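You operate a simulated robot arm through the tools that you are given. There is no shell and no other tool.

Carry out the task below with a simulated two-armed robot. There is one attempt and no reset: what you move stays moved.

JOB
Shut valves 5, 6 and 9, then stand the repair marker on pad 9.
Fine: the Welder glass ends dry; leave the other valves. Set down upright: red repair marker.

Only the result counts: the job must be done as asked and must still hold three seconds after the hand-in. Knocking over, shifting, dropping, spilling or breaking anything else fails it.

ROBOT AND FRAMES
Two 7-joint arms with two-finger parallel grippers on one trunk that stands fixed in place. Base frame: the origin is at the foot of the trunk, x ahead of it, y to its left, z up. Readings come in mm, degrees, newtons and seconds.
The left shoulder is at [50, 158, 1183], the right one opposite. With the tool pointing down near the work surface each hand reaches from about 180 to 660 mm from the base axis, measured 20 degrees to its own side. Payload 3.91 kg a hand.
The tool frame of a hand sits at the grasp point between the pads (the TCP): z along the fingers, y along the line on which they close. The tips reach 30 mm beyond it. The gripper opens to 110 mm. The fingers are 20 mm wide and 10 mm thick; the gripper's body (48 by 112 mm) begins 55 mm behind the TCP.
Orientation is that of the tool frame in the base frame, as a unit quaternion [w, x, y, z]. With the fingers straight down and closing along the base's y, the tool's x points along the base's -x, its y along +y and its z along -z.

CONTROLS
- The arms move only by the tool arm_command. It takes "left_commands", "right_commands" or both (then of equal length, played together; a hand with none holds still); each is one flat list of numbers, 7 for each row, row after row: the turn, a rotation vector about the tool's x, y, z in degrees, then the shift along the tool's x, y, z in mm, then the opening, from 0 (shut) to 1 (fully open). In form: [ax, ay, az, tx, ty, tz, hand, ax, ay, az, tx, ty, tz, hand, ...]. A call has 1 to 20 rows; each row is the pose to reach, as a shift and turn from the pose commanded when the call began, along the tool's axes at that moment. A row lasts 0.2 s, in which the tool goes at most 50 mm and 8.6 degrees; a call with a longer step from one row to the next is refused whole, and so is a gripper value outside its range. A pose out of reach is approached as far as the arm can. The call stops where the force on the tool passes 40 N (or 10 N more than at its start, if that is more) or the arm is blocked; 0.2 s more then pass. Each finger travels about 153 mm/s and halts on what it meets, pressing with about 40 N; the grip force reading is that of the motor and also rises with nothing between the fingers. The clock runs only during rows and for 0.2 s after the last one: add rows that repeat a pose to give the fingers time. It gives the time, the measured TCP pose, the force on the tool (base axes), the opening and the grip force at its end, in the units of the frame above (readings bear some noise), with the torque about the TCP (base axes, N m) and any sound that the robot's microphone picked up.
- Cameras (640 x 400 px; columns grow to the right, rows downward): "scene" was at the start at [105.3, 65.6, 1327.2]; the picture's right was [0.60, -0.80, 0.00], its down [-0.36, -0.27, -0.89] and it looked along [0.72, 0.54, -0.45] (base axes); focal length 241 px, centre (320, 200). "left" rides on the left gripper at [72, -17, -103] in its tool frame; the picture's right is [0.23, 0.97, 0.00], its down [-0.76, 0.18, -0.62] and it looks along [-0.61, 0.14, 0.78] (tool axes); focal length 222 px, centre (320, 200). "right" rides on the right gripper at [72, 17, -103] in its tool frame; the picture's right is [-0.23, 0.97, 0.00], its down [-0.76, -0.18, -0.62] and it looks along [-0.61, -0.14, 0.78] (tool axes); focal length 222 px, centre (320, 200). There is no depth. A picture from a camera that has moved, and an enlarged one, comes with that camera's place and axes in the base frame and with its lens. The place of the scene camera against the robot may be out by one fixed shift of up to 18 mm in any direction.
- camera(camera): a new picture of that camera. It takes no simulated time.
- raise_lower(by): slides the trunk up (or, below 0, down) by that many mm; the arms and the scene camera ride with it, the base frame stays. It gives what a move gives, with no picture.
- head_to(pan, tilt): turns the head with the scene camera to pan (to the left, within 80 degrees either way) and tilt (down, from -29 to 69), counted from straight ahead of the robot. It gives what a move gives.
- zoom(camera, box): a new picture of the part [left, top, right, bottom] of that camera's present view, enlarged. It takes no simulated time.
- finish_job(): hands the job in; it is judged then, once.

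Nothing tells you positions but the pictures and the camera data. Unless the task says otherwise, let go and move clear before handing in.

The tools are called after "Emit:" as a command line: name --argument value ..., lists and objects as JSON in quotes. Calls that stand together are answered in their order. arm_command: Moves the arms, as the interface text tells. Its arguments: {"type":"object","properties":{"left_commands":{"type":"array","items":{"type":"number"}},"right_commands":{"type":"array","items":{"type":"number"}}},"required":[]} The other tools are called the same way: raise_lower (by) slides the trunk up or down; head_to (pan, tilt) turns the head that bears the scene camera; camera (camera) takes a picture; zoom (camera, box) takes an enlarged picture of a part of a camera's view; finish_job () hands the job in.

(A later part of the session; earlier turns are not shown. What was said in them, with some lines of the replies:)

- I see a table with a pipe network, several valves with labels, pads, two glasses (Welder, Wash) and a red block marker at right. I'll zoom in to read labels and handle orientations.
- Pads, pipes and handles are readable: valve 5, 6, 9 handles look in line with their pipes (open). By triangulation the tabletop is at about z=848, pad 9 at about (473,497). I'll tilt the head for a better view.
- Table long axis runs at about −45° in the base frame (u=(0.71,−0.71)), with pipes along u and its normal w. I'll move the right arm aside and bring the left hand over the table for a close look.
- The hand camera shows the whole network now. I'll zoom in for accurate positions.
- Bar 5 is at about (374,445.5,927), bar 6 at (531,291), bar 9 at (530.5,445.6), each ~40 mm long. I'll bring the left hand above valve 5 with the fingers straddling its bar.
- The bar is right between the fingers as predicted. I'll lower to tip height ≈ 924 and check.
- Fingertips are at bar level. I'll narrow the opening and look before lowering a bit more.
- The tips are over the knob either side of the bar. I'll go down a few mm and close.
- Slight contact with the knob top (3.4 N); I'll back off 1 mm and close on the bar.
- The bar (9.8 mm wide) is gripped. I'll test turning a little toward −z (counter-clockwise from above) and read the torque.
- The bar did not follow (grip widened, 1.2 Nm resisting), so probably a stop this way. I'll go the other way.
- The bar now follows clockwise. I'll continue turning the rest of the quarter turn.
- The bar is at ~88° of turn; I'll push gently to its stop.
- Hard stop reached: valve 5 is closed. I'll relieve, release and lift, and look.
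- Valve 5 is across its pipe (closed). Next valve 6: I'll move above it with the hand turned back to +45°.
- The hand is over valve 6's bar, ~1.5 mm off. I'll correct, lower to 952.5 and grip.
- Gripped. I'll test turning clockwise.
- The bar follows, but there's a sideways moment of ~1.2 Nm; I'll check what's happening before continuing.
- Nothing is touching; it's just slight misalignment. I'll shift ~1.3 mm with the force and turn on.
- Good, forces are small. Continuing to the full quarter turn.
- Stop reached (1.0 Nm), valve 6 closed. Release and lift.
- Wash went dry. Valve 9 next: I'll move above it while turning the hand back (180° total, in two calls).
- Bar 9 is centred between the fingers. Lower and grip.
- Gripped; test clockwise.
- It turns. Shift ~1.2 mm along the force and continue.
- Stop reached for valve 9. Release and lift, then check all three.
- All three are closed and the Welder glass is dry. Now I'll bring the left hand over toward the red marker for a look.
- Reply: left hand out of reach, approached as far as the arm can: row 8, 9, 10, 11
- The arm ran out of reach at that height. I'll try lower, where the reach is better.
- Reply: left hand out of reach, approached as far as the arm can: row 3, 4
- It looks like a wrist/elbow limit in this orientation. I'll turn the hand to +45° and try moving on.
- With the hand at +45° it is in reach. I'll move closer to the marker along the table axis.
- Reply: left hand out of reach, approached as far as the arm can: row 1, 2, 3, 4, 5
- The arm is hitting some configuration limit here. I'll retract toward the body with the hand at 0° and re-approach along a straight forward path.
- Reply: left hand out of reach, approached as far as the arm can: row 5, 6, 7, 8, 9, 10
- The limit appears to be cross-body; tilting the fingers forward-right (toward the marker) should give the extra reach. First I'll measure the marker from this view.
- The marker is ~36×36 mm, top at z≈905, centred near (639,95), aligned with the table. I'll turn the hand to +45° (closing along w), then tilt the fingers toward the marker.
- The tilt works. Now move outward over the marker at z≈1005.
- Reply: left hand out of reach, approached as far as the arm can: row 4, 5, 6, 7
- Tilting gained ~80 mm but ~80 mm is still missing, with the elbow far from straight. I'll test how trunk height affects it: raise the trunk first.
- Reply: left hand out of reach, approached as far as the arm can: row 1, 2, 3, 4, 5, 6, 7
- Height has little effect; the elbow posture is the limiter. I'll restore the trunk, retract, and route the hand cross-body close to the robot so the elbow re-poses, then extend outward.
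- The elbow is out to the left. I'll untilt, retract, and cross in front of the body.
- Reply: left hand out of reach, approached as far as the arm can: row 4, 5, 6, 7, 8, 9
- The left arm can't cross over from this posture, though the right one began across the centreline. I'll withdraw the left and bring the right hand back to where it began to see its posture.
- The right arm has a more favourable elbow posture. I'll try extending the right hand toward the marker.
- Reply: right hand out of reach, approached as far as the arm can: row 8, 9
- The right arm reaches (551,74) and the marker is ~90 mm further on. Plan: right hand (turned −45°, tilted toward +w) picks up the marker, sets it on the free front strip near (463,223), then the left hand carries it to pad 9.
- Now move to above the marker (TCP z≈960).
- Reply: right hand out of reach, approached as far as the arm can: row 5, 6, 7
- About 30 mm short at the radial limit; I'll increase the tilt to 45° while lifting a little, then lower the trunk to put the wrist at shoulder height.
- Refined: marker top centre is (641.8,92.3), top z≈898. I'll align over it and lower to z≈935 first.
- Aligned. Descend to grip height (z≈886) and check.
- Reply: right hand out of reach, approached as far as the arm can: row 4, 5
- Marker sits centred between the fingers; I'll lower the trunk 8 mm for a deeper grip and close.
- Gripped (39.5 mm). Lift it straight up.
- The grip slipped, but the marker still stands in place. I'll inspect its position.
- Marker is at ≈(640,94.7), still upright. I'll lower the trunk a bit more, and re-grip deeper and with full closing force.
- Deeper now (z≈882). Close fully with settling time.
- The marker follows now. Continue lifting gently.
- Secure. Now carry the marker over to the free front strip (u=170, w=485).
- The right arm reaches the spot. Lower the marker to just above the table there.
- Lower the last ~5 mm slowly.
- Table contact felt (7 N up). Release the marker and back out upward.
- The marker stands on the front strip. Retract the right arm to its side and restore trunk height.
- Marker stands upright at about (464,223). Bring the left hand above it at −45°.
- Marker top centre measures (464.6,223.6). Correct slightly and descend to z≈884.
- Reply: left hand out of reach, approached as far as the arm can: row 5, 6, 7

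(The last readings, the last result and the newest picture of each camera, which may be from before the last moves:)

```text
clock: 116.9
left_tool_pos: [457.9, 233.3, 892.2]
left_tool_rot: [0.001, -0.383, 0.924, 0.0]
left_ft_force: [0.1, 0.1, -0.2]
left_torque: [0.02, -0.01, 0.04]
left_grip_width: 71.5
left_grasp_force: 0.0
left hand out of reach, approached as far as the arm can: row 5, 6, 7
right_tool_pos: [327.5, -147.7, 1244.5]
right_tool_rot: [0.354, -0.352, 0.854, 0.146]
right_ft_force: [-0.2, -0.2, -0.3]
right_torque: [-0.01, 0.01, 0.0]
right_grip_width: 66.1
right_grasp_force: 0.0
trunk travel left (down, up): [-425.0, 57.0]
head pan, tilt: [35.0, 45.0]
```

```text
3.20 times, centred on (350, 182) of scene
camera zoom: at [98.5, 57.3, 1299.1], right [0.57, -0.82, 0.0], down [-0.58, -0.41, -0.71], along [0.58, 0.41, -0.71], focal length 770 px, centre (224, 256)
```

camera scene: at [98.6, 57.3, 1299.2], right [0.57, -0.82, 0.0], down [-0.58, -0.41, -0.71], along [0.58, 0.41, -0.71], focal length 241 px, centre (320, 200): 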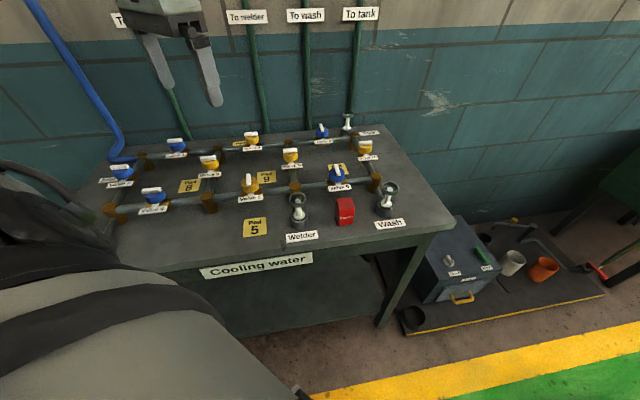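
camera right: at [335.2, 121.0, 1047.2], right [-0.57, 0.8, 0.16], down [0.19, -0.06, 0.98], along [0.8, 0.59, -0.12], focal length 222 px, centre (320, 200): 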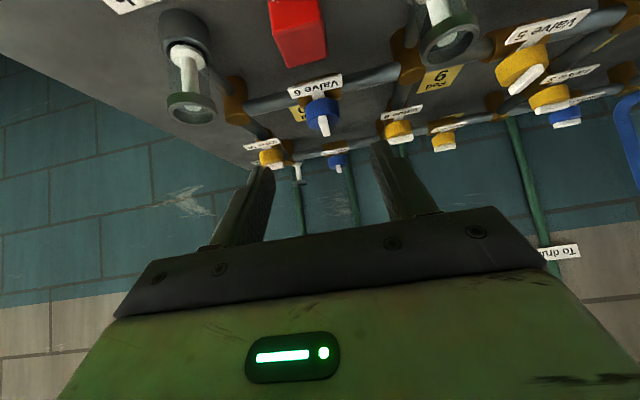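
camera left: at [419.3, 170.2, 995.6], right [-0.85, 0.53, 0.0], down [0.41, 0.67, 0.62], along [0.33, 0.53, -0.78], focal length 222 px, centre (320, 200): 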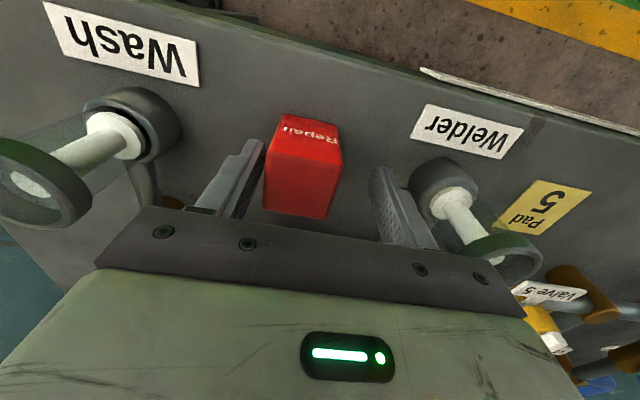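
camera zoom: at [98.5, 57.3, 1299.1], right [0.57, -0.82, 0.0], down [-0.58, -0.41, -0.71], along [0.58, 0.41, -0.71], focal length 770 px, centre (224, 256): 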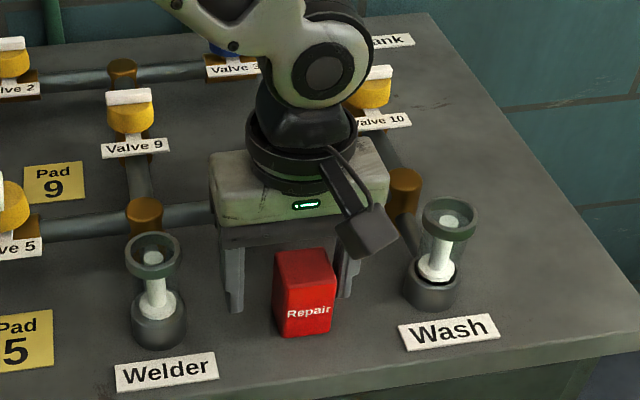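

The boundary pushed the hand 11 mm off at this depth. I'll lift, lower the trunk 90 mm, and redo it.

Emit:
arm_command --left_commands '[0, 0, 0, 0, 0, -10, 0.65, 0, 0, 0, 0, 0, -30, 0.65, 0, 0, 0, 0, 0, -60, 0.65, 0, 0, 0, 0, 0, -100, 0.65, 0, 0, 0, 0, 0, -140, 0.65, 0, 0, 0, 0, 0, -150, 0.65]'

Emit:
raise_lower --by -100

Emit:
camera --camera "left"

```text
clock: 118.3
left_tool_pos: [459.1, 231.3, 1041.8]
left_tool_rot: [0.001, -0.383, 0.924, 0.0]
left_ft_force: [-0.3, 1.1, -0.2]
left_torque: [-0.02, 0.02, -0.02]
left_grip_width: 71.7
left_grasp_force: 0.0
right_tool_pos: [328.0, -149.1, 1244.1]
right_tool_rot: [0.354, -0.352, 0.854, 0.145]
right_ft_force: [0.7, -0.5, -0.2]
right_torque: [0.02, 0.01, -0.04]
right_grip_width: 66.0
right_grasp_force: 0.1
trunk travel left (down, up): [-425.0, 57.0]
head pan, tilt: [35.0, 45.0]
```

```text
clock: 119.6
left_tool_pos: [458.7, 231.3, 941.6]
left_tool_rot: [0.001, -0.384, 0.923, 0.0]
left_ft_force: [0.1, -0.2, -0.2]
left_torque: [-0.03, 0.05, 0.0]
left_grip_width: 71.4
left_grasp_force: 0.0
right_tool_pos: [328.3, -149.3, 1143.6]
right_tool_rot: [0.354, -0.352, 0.854, 0.145]
right_ft_force: [0.2, -0.8, -0.3]
right_torque: [-0.02, -0.01, -0.01]
right_grip_width: 65.8
right_grasp_force: 0.0
trunk travel left (down, up): [-325.0, 157.0]
head pan, tilt: [35.0, 45.0]
```

```text
taken
camera left: at [419.9, 169.0, 1044.7], right [-0.85, 0.53, 0.0], down [0.41, 0.67, 0.62], along [0.33, 0.53, -0.78], focal length 222 px, centre (320, 200)
```

left: 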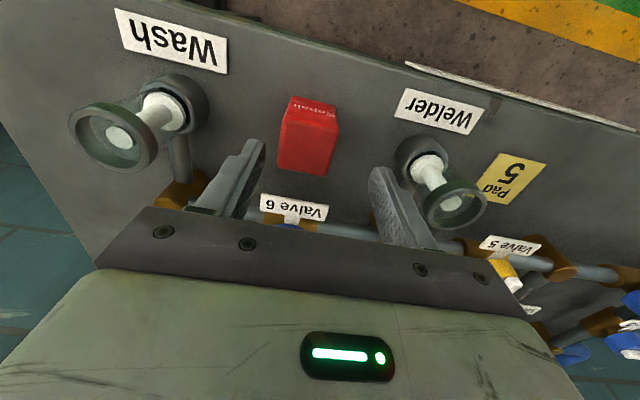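

Emit:
arm_command --left_commands '[0, 0, 0, 0.7, -5, 0, 0.65, 0, 0, 0, 1.3, -9.6, 0, 0.65, 0, 0, 0, 1.3, -9.6, 15, 0.65, 0, 0, 0, 1.3, -9.6, 35, 0.65, 0, 0, 0, 1.3, -9.6, 50, 0.65, 0, 0, 0, 1.3, -9.6, 57.5, 0.65, 0, 0, 0, 1.3, -9.6, 57.5, 0.65]'

Emit:
camera --camera "left"

```text
clock: 121.2
left_tool_pos: [465.0, 224.3, 882.4]
left_tool_rot: [0.001, -0.383, 0.924, 0.0]
left_ft_force: [-0.4, -0.6, 0.7]
left_torque: [-0.01, 0.02, 0.02]
left_grip_width: 71.5
left_grasp_force: 0.0
right_tool_pos: [328.9, -149.7, 1144.3]
right_tool_rot: [0.354, -0.352, 0.854, 0.146]
right_ft_force: [-0.2, -0.3, 0.0]
right_torque: [0.0, 0.01, -0.03]
right_grip_width: 66.1
right_grasp_force: 0.0
trunk travel left (down, up): [-325.0, 157.0]
head pan, tilt: [35.0, 45.0]
```

```text
taken
camera left: at [426.0, 161.1, 986.0], right [-0.85, 0.53, 0.0], down [0.41, 0.67, 0.62], along [0.33, 0.53, -0.78], focal length 222 px, centre (320, 200)
```

left: 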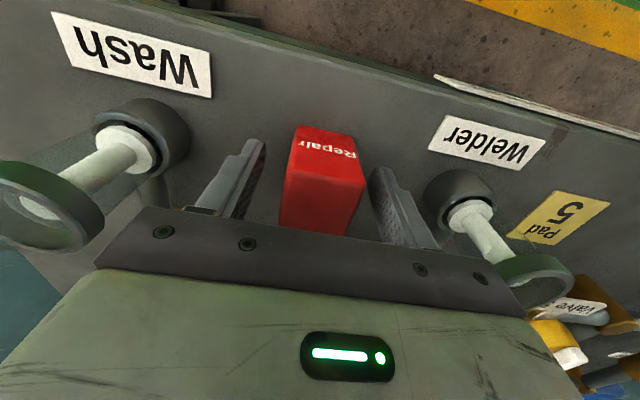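

Aligned. Close on the marker and lift a little to verify.

Emit:
arm_command --left_commands '[0, 0, 0, 0, 0, 0, 0.5, 0, 0, 0, 0, 0, 0, 0.4, 0, 0, 0, 0, 0, 0, 0.2, 0, 0, 0, 0, 0, 0, 0, 0, 0, 0, 0, 0, 0, 0, 0, 0, 0, 0, 0, 0, 0]'

Emit:
arm_command --left_commands '[0, 0, 0, 0, 0, -3, 0, 0, 0, 0, 0, 0, -6, 0, 0, 0, 0, 0, 0, -10, 0]'

Emit:
camera --camera "left"

```text
clock: 122.6
left_tool_pos: [464.0, 223.6, 883.2]
left_tool_rot: [0.002, -0.384, 0.923, -0.001]
left_ft_force: [0.0, 0.1, -0.4]
left_torque: [-0.05, 0.0, -0.02]
left_grip_width: 39.4
left_grasp_force: 39.8
right_tool_pos: [327.6, -148.6, 1143.3]
right_tool_rot: [0.353, -0.353, 0.854, 0.147]
right_ft_force: [0.4, -0.5, -0.2]
right_torque: [0.0, 0.03, -0.05]
right_grip_width: 66.0
right_grasp_force: 0.1
trunk travel left (down, up): [-325.0, 157.0]
head pan, tilt: [35.0, 45.0]
```

```text
clock: 123.4
left_tool_pos: [464.1, 224.2, 894.2]
left_tool_rot: [0.002, -0.383, 0.924, -0.001]
left_ft_force: [0.2, 0.3, -1.2]
left_torque: [-0.02, 0.0, -0.02]
left_grip_width: 39.7
left_grasp_force: 40.2
right_tool_pos: [328.9, -148.3, 1144.2]
right_tool_rot: [0.354, -0.353, 0.854, 0.146]
right_ft_force: [-0.3, 0.6, 0.4]
right_torque: [-0.04, 0.0, 0.01]
right_grip_width: 65.9
right_grasp_force: 0.1
trunk travel left (down, up): [-325.0, 157.0]
head pan, tilt: [35.0, 45.0]
```

```text
taken
camera left: at [426.0, 160.9, 996.8], right [-0.85, 0.53, 0.0], down [0.41, 0.66, 0.62], along [0.33, 0.53, -0.78], focal length 222 px, centre (320, 200)
```

left: 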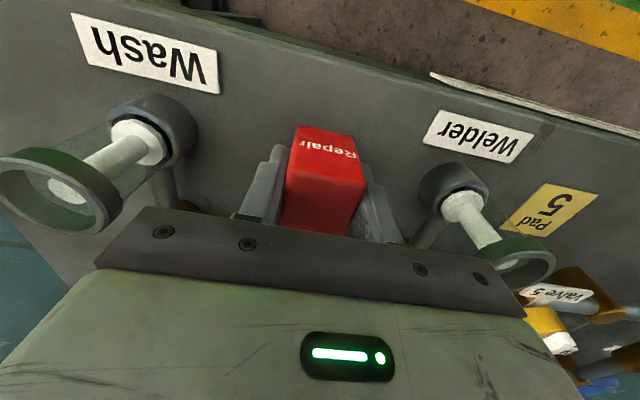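

Marker is lifted with the hand. Raise to z≈1010 gently.

Emit:
arm_command --left_commands '[0, 0, 0, 0, 0, -8, 0, 0, 0, 0, 0, 0, -18, 0, 0, 0, 0, 0, 0, -28, 0, 0, 0, 0, 0, 0, -38, 0, 0, 0, 0, 0, 0, -48, 0, 0, 0, 0, 0, 0, -58, 0, 0, 0, 0, 0, 0, -68, 0, 0, 0, 0, 0, 0, -78, 0, 0, 0, 0, 0, 0, -88, 0, 0, 0, 0, 0, 0, -98, 0, 0, 0, 0, 0, 0, -108, 0, 0, 0, 0, 0, 0, -117, 0, 0, 0, 0, 0, 0, -117, 0]'

Emit:
camera --camera "left"

```text
clock: 126.2
left_tool_pos: [464.2, 224.4, 1010.0]
left_tool_rot: [0.001, -0.383, 0.924, -0.001]
left_ft_force: [0.1, -0.2, -1.8]
left_torque: [-0.01, -0.01, -0.04]
left_grip_width: 39.3
left_grasp_force: 40.1
right_tool_pos: [328.6, -147.4, 1144.6]
right_tool_rot: [0.354, -0.352, 0.854, 0.146]
right_ft_force: [-0.6, -0.2, -0.8]
right_torque: [0.01, 0.0, 0.0]
right_grip_width: 66.1
right_grasp_force: 0.1
trunk travel left (down, up): [-325.0, 157.0]
head pan, tilt: [35.0, 45.0]
```

```text
taken
camera left: at [425.5, 161.0, 1114.0], right [-0.85, 0.53, 0.0], down [0.41, 0.67, 0.62], along [0.33, 0.53, -0.78], focal length 222 px, centre (320, 200)
```

left: 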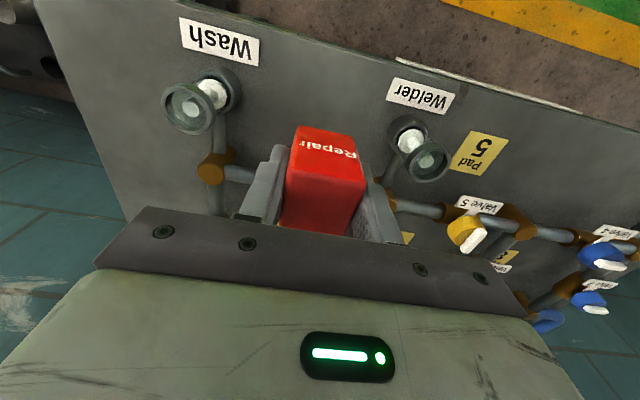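

Now carry it over to above pad 9 (≈(472,497.5)), turning the hand to +45°.

Emit:
arm_command --left_commands '[0, 0, 3, -6, 5.7, 0, 0, 0, 0, 8, -18, 17, 0, 0, 0, 0, 14, -30, 28.3, 0, 0, 0, 0, 20, -42.5, 40, 0, 0, 0, 0, 26, -55, 52, 0, 0, 0, 0, 32, -67.5, 63.7, 0, 0, 0, 0, 38, -80, 75.5, 0, 0, 0, 0, 44, -92.5, 87.2, 0, 0, 0, 0, 50, -105, 99, 0, 0, 0, 0, 56, -118, 111.3, 0, 0, 0, 0, 62, -131, 123.5, 0, 0, 0, 0, 68, -144, 135.8, 0, 0, 0, 0, 74, -157, 148, 0, 0, 0, 0, 80, -170, 160.3, 0, 0, 0, 0, 85, -183, 172.6, 0, 0, 0, 0, 89, -194, 183, 0, 0, 0, 0, 90, -198.7, 187.4, 0, 0, 0, 0, 90, -198.7, 187.4, 0, 0]'

Emit:
camera --camera "left"

Emit:
camera --camera "scene"

```text
clock: 130.0
left_tool_pos: [471.9, 499.6, 1008.9]
left_tool_rot: [0.002, 0.382, 0.924, 0.001]
left_ft_force: [-0.4, -0.3, -1.7]
left_torque: [0.0, -0.01, 0.03]
left_grip_width: 39.4
left_grasp_force: 40.2
right_tool_pos: [328.0, -149.3, 1143.6]
right_tool_rot: [0.354, -0.353, 0.854, 0.145]
right_ft_force: [0.0, 0.2, -0.3]
right_torque: [0.04, 0.0, -0.01]
right_grip_width: 66.3
right_grasp_force: 0.2
trunk travel left (down, up): [-325.0, 157.0]
head pan, tilt: [35.0, 45.0]
```

```text
taken
camera left: at [409.4, 537.5, 1113.1], right [0.53, 0.85, 0.0], down [0.66, -0.41, 0.62], along [0.53, -0.33, -0.78], focal length 222 px, centre (320, 200)
```

left: 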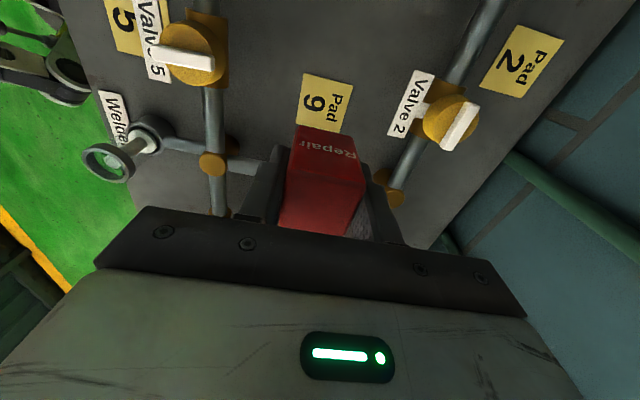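

```text
taken
camera scene: at [98.6, 57.4, 1199.1], right [0.57, -0.82, 0.0], down [-0.58, -0.41, -0.71], along [0.58, 0.41, -0.71], focal length 241 px, centre (320, 200)
```

scene: 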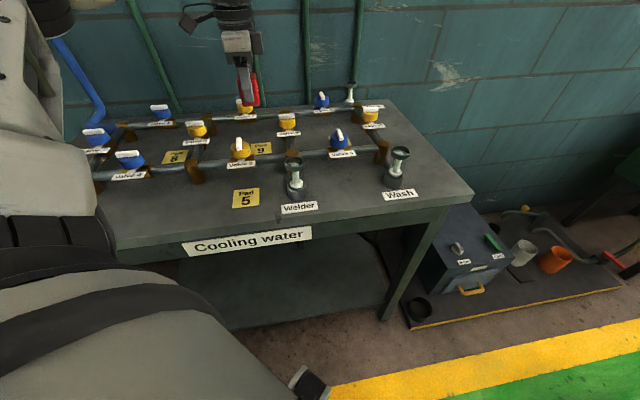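

Emit:
zoom --camera "left" --box '[240, 50, 400, 175]'

```text
3.20 times, centred on (320, 112) of left
camera zoom: at [409.4, 537.5, 1113.1], right [0.53, 0.85, 0.0], down [0.66, -0.41, 0.62], along [0.53, -0.33, -0.78], focal length 711 px, centre (320, 480)
```

zoom: 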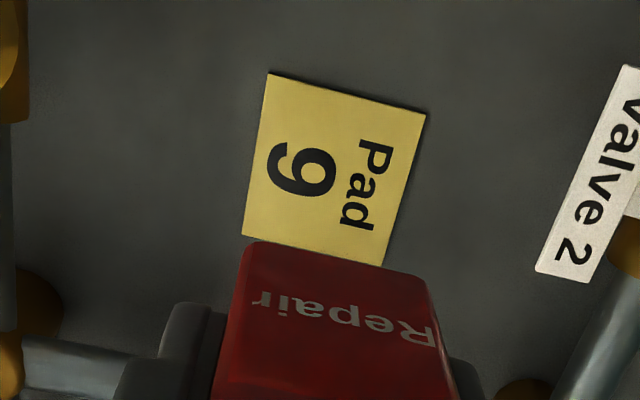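

Pad 9 centre measures ≈(473.5,500); the marker is nearly above it. Fine-adjust and descend gently to ~4 mm above the pad.

Emit:
arm_command --left_commands '[0, 0, 0, -0.8, 1.3, 6, 0, 0, 0, 0, -0.8, 1.3, 16, 0, 0, 0, 0, -0.8, 1.3, 28, 0, 0, 0, 0, -0.8, 1.3, 40, 0, 0, 0, 0, -0.8, 1.3, 52, 0, 0, 0, 0, -0.8, 1.3, 64, 0, 0, 0, 0, -0.8, 1.3, 76, 0, 0, 0, 0, -0.8, 1.3, 88, 0, 0, 0, 0, -0.8, 1.3, 98, 0, 0, 0, 0, -0.8, 1.3, 108, 0, 0, 0, 0, -0.8, 1.3, 115, 0, 0, 0, 0, -0.8, 1.3, 120, 0, 0, 0, 0, -0.8, 1.3, 120, 0]'

Emit:
zoom --camera "left" --box '[220, 70, 420, 230]'

Emit:
zoom --camera "scene" --box '[180, 60, 340, 185]'

```text
clock: 132.8
left_tool_pos: [473.5, 498.1, 891.0]
left_tool_rot: [0.001, 0.382, 0.924, 0.001]
left_ft_force: [-0.7, -0.9, -0.8]
left_torque: [-0.01, -0.02, -0.01]
left_grip_width: 39.5
left_grasp_force: 40.4
right_tool_pos: [328.0, -150.4, 1145.1]
right_tool_rot: [0.354, -0.352, 0.854, 0.146]
right_ft_force: [-0.7, -0.2, 0.7]
right_torque: [-0.01, -0.04, 0.02]
right_grip_width: 65.9
right_grasp_force: 0.0
trunk travel left (down, up): [-325.0, 157.0]
head pan, tilt: [35.0, 45.0]
```

```text
2.50 times, centred on (320, 150) of left
camera zoom: at [411.2, 537.0, 994.3], right [0.53, 0.85, 0.0], down [0.66, -0.41, 0.63], along [0.53, -0.33, -0.78], focal length 555 px, centre (320, 325)
```

zoom: 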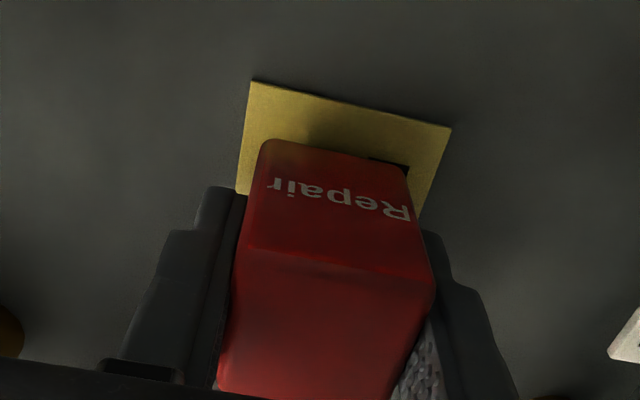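

```text
3.20 times, centred on (260, 122) of scene
camera zoom: at [98.6, 57.4, 1199.1], right [0.57, -0.82, 0.0], down [-0.58, -0.41, -0.71], along [0.58, 0.41, -0.71], focal length 770 px, centre (512, 448)
```

zoom: 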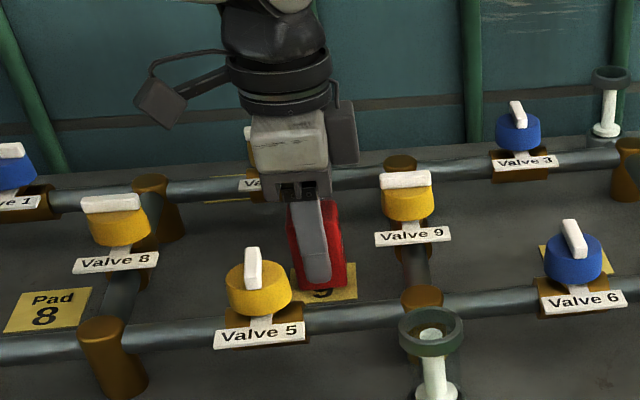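

Marker is within the pad; I'll shift ~3 mm toward −u to centre it and lower slowly until contact.

Emit:
arm_command --left_commands '[0, 0, 0, 1.5, 0.6, 0, 0, 0, 0, 0, 3, 1.2, 0, 0, 0, 0, 0, 3, 1.2, 1, 0, 0, 0, 0, 3, 1.2, 2, 0, 0, 0, 0, 3, 1.2, 3, 0, 0, 0, 0, 3, 1.2, 4, 0, 0, 0, 0, 3, 1.2, 4.5, 0]'

```text
clock: 134.4
left_tool_pos: [472.1, 501.5, 884.6]
left_tool_rot: [0.002, 0.382, 0.924, 0.0]
left_ft_force: [0.9, 0.3, -1.7]
left_torque: [0.01, -0.02, 0.0]
left_grip_width: 39.5
left_grasp_force: 40.0
right_tool_pos: [328.2, -149.3, 1145.1]
right_tool_rot: [0.354, -0.352, 0.854, 0.145]
right_ft_force: [1.1, 0.0, -0.2]
right_torque: [0.03, 0.0, -0.01]
right_grip_width: 65.8
right_grasp_force: 0.1
trunk travel left (down, up): [-325.0, 157.0]
head pan, tilt: [35.0, 45.0]
```

Emit:
arm_command --left_commands '[0, 0, 0, 0, 0, 0.5, 0, 0, 0, 0, 0, 0, 1, 0, 0, 0, 0, 0, 0, 1, 0]'

```text
clock: 135.2
left_tool_pos: [472.3, 501.8, 885.0]
left_tool_rot: [0.001, 0.382, 0.924, 0.0]
left_ft_force: [0.8, 0.1, -1.4]
left_torque: [-0.01, -0.05, -0.03]
left_grip_width: 39.2
left_grasp_force: 39.8
right_tool_pos: [328.1, -148.0, 1144.6]
right_tool_rot: [0.354, -0.353, 0.854, 0.146]
right_ft_force: [0.4, -1.0, 0.1]
right_torque: [-0.04, -0.01, 0.03]
right_grip_width: 66.1
right_grasp_force: 0.0
trunk travel left (down, up): [-325.0, 157.0]
head pan, tilt: [35.0, 45.0]
```

Emit:
arm_command --left_commands '[0, 0, 0, 0, 0, 0.5, 0, 0, 0, 0, 0, 0, 1, 0, 0, 0, 0, 0, 0, 1, 0]'

```text
clock: 136.0
left_tool_pos: [472.6, 500.3, 884.3]
left_tool_rot: [0.002, 0.382, 0.924, 0.0]
left_ft_force: [0.0, -0.7, -0.3]
left_torque: [0.02, 0.01, 0.03]
left_grip_width: 39.4
left_grasp_force: 39.8
right_tool_pos: [329.3, -148.8, 1144.0]
right_tool_rot: [0.354, -0.353, 0.854, 0.146]
right_ft_force: [0.4, 0.2, 0.0]
right_torque: [-0.01, 0.01, -0.01]
right_grip_width: 66.2
right_grasp_force: 0.0
trunk travel left (down, up): [-325.0, 157.0]
head pan, tilt: [35.0, 45.0]
```

Emit:
arm_command --left_commands '[0, 0, 0, 0, 0, 0.4, 0, 0, 0, 0, 0, 0, 0.7, 0, 0, 0, 0, 0, 0, 0.7, 0]'

```text
clock: 136.8
left_tool_pos: [472.5, 501.3, 882.4]
left_tool_rot: [0.002, 0.382, 0.924, 0.0]
left_ft_force: [-0.1, 0.7, -0.9]
left_torque: [0.01, -0.04, -0.02]
left_grip_width: 39.6
left_grasp_force: 39.5
right_tool_pos: [328.9, -149.6, 1142.4]
right_tool_rot: [0.354, -0.352, 0.854, 0.144]
right_ft_force: [0.9, -0.6, 0.0]
right_torque: [0.0, -0.01, 0.01]
right_grip_width: 66.0
right_grasp_force: 0.1
trunk travel left (down, up): [-325.0, 157.0]
head pan, tilt: [35.0, 45.0]
```

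Emit:
arm_command --left_commands '[0, 0, 0, 0, 0, 0.5, 0, 0, 0, 0, 0, 0, 1, 0, 0, 0, 0, 0, 0, 1, 0]'

Emit:
zoom --camera "left" --box '[220, 70, 420, 230]'

```text
clock: 137.6
left_tool_pos: [472.9, 501.6, 883.2]
left_tool_rot: [0.001, 0.382, 0.924, 0.0]
left_ft_force: [-0.5, 0.1, 3.7]
left_torque: [0.03, 0.12, 0.03]
left_grip_width: 39.2
left_grasp_force: 39.6
right_tool_pos: [328.3, -149.4, 1144.4]
right_tool_rot: [0.355, -0.353, 0.854, 0.145]
right_ft_force: [-0.8, 0.2, 0.7]
right_torque: [-0.01, 0.01, -0.03]
right_grip_width: 65.9
right_grasp_force: 0.1
trunk travel left (down, up): [-325.0, 157.0]
head pan, tilt: [35.0, 45.0]
```

```text
2.50 times, centred on (320, 150) of left
camera zoom: at [410.3, 540.0, 985.9], right [0.53, 0.85, 0.0], down [0.66, -0.41, 0.63], along [0.53, -0.33, -0.78], focal length 555 px, centre (320, 325)
```

zoom: 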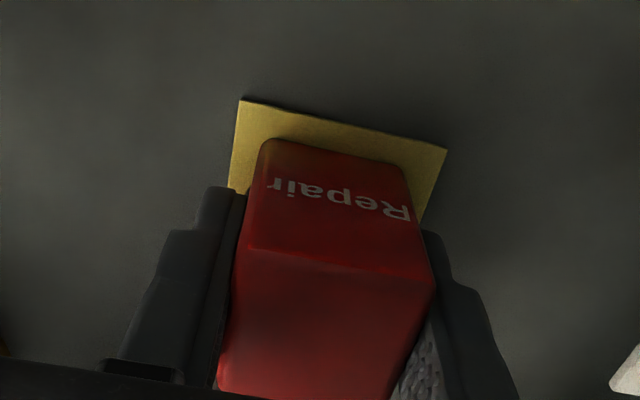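

Contact at +3.7 N with the marker centred on the pad. Release and rise straight up.

Emit:
arm_command --left_commands '[0, 0, 0, 0, 0, 0, 0.38, 0, 0, 0, 0, 0, 0, 0.45, 0, 0, 0, 0, 0, 0, 0.55, 0, 0, 0, 0, 0, 0, 0.6, 0, 0, 0, 0, 0, -8, 0.6, 0, 0, 0, 0, 0, -22, 0.6, 0, 0, 0, 0, 0, -45, 0.6, 0, 0, 0, 0, 0, -75, 0.6, 0, 0, 0, 0, 0, -110, 0.6, 0, 0, 0, 0, 0, -150, 0.6, 0, 0, 0, 0, 0, -190, 0.6]'

Emit:
camera --camera "left"

Emit:
zoom --camera "scene" --box '[180, 60, 340, 185]'

```text
clock: 140.0
left_tool_pos: [471.3, 500.3, 1072.4]
left_tool_rot: [0.001, 0.382, 0.924, 0.0]
left_ft_force: [-0.3, -1.5, 0.4]
left_torque: [0.01, 0.01, 0.0]
left_grip_width: 65.9
left_grasp_force: 0.0
right_tool_pos: [328.0, -149.0, 1143.5]
right_tool_rot: [0.354, -0.352, 0.854, 0.146]
right_ft_force: [-0.2, 0.7, -0.2]
right_torque: [0.01, -0.03, 0.0]
right_grip_width: 66.1
right_grasp_force: 0.0
trunk travel left (down, up): [-325.0, 157.0]
head pan, tilt: [35.0, 45.0]
```

```text
taken
camera left: at [408.7, 539.8, 1175.9], right [0.53, 0.85, 0.0], down [0.66, -0.41, 0.62], along [0.53, -0.33, -0.78], focal length 222 px, centre (320, 200)
```

left: 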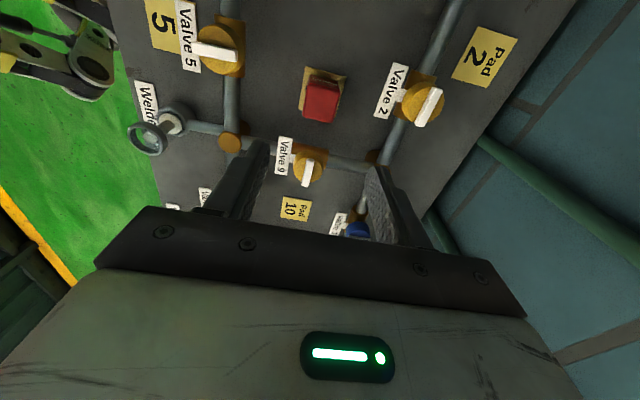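

```text
3.20 times, centred on (260, 122) of scene
camera zoom: at [98.4, 57.1, 1199.1], right [0.57, -0.82, 0.0], down [-0.58, -0.41, -0.71], along [0.58, 0.41, -0.71], focal length 770 px, centre (512, 448)
```

zoom: 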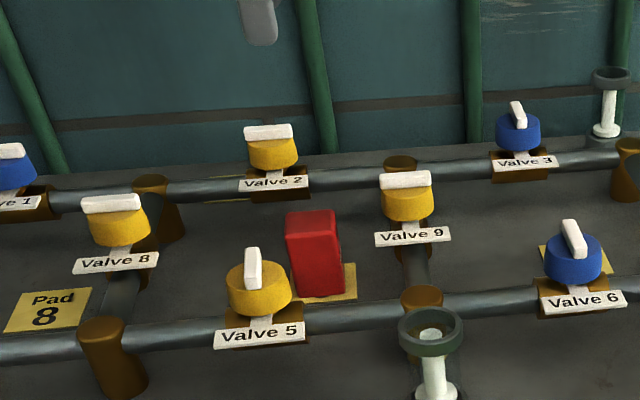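

The marker stands on pad 9. I'll move the left hand clear and do a final check of valves and glasses.

Emit:
arm_command --left_commands '[0, 0, -7.5, 15, -20, -12, 0.6, 0, 0, -15, 30, -40, -24, 0.6, 0, 0, -22.5, 45, -60, -36, 0.6, 0, 0, -30, 60, -80, -48, 0.6, 0, 0, -37.5, 75, -100, -60, 0.6, 0, 0, -45, 90, -120, -72, 0.6, 0, 0, -45, 90, -140, -80, 0.6]'

Emit:
camera --camera "left"

Emit:
zoom --camera "left" --box '[160, 0, 480, 200]'

Emit:
camera --camera "scene"

Emit:
zoom --camera "scene" --box '[70, 80, 430, 260]'

```text
clock: 141.6
left_tool_pos: [308.3, 465.7, 1152.9]
left_tool_rot: [0.001, -0.002, 1.0, 0.0]
left_ft_force: [-0.7, -0.9, -0.5]
left_torque: [0.01, -0.01, 0.01]
left_grip_width: 66.0
left_grasp_force: 0.0
right_tool_pos: [329.4, -149.5, 1143.7]
right_tool_rot: [0.354, -0.352, 0.854, 0.145]
right_ft_force: [-0.5, -0.3, -0.1]
right_torque: [-0.02, 0.02, -0.01]
right_grip_width: 65.8
right_grasp_force: 0.1
trunk travel left (down, up): [-325.0, 157.0]
head pan, tilt: [35.0, 45.0]
```

```text
taken
camera left: at [236.2, 448.4, 1256.4], right [-0.23, 0.97, 0.0], down [0.76, 0.18, 0.62], along [0.61, 0.14, -0.78], focal length 222 px, centre (320, 200)
```

left: 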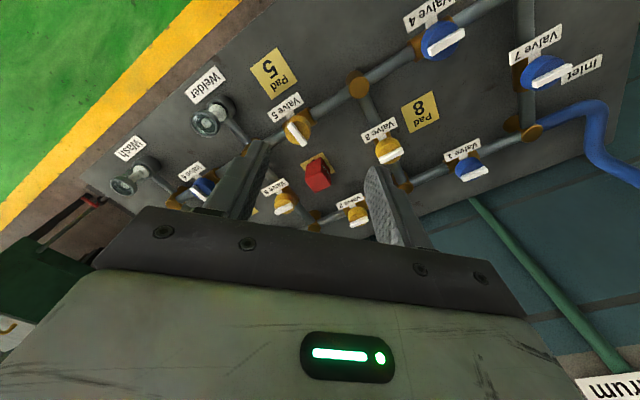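

```text
2.00 times, centred on (320, 100) of left
camera zoom: at [236.2, 448.4, 1256.4], right [-0.23, 0.97, 0.0], down [0.76, 0.18, 0.62], along [0.61, 0.14, -0.78], focal length 444 px, centre (320, 400)
```

zoom: 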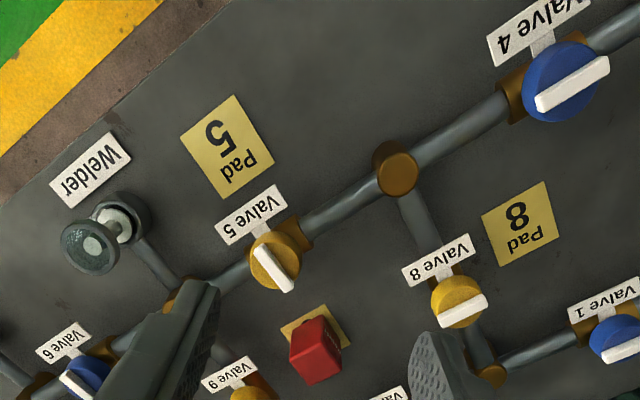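

```text
taken
camera scene: at [98.3, 57.2, 1199.2], right [0.57, -0.82, 0.0], down [-0.58, -0.41, -0.71], along [0.58, 0.41, -0.71], focal length 241 px, centre (320, 200)
```

scene: 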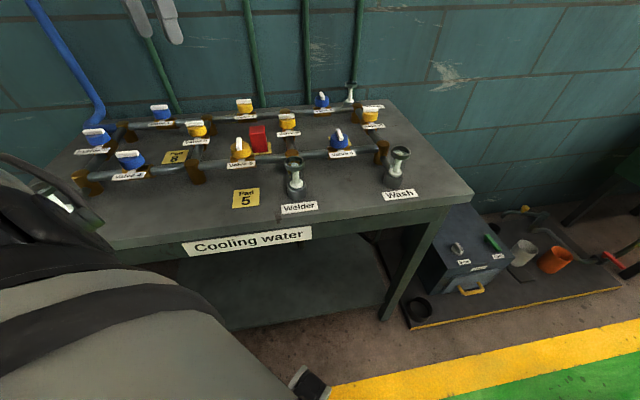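

```text
1.78 times, centred on (250, 170) of scene
camera zoom: at [98.3, 57.2, 1199.2], right [0.57, -0.82, 0.0], down [-0.58, -0.41, -0.71], along [0.58, 0.41, -0.71], focal length 428 px, centre (444, 253)
```

zoom: 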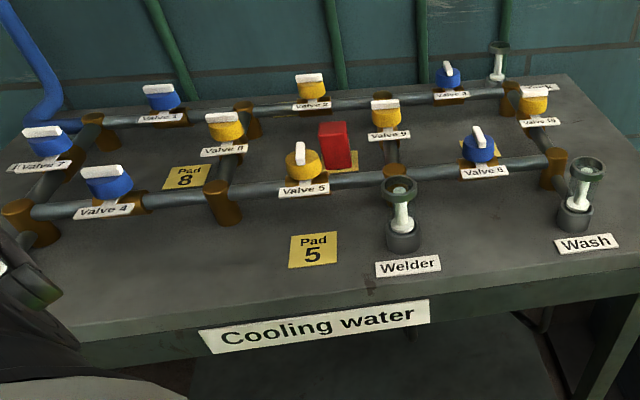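

Valves 5, 6 and 9 sit across their pipes, and the Welder glass is dry. The red marker stands upright on pad 9, and the other valves look as they did at the start. Both hands are clear, so I'm handing in.

Emit:
finish_job

```text
The job is handed in.
```

I've handed the job in, and in the last pictures everything looked as you asked; I haven't seen a verdict.

- **Valves:** 5, 6 and 9 were each turned clockwise to their stop and now sit across their pipes. The other valves were left alone.
- **Glasses:** the Welder glass is dry. The Wash and Drum glasses also went dry, because their water came through valves 5, 6 and 9.
- **Repair marker:** it stands upright on pad 9, roughly centred and turned a quarter turn from how it stood at the start. The left arm couldn't reach it where it was, so the right hand first moved it to the front of the table. Its first grip slipped before lifting, and the marker stayed standing.

I saw nothing else moved or knocked over, and both hands were clear before the hand-in.
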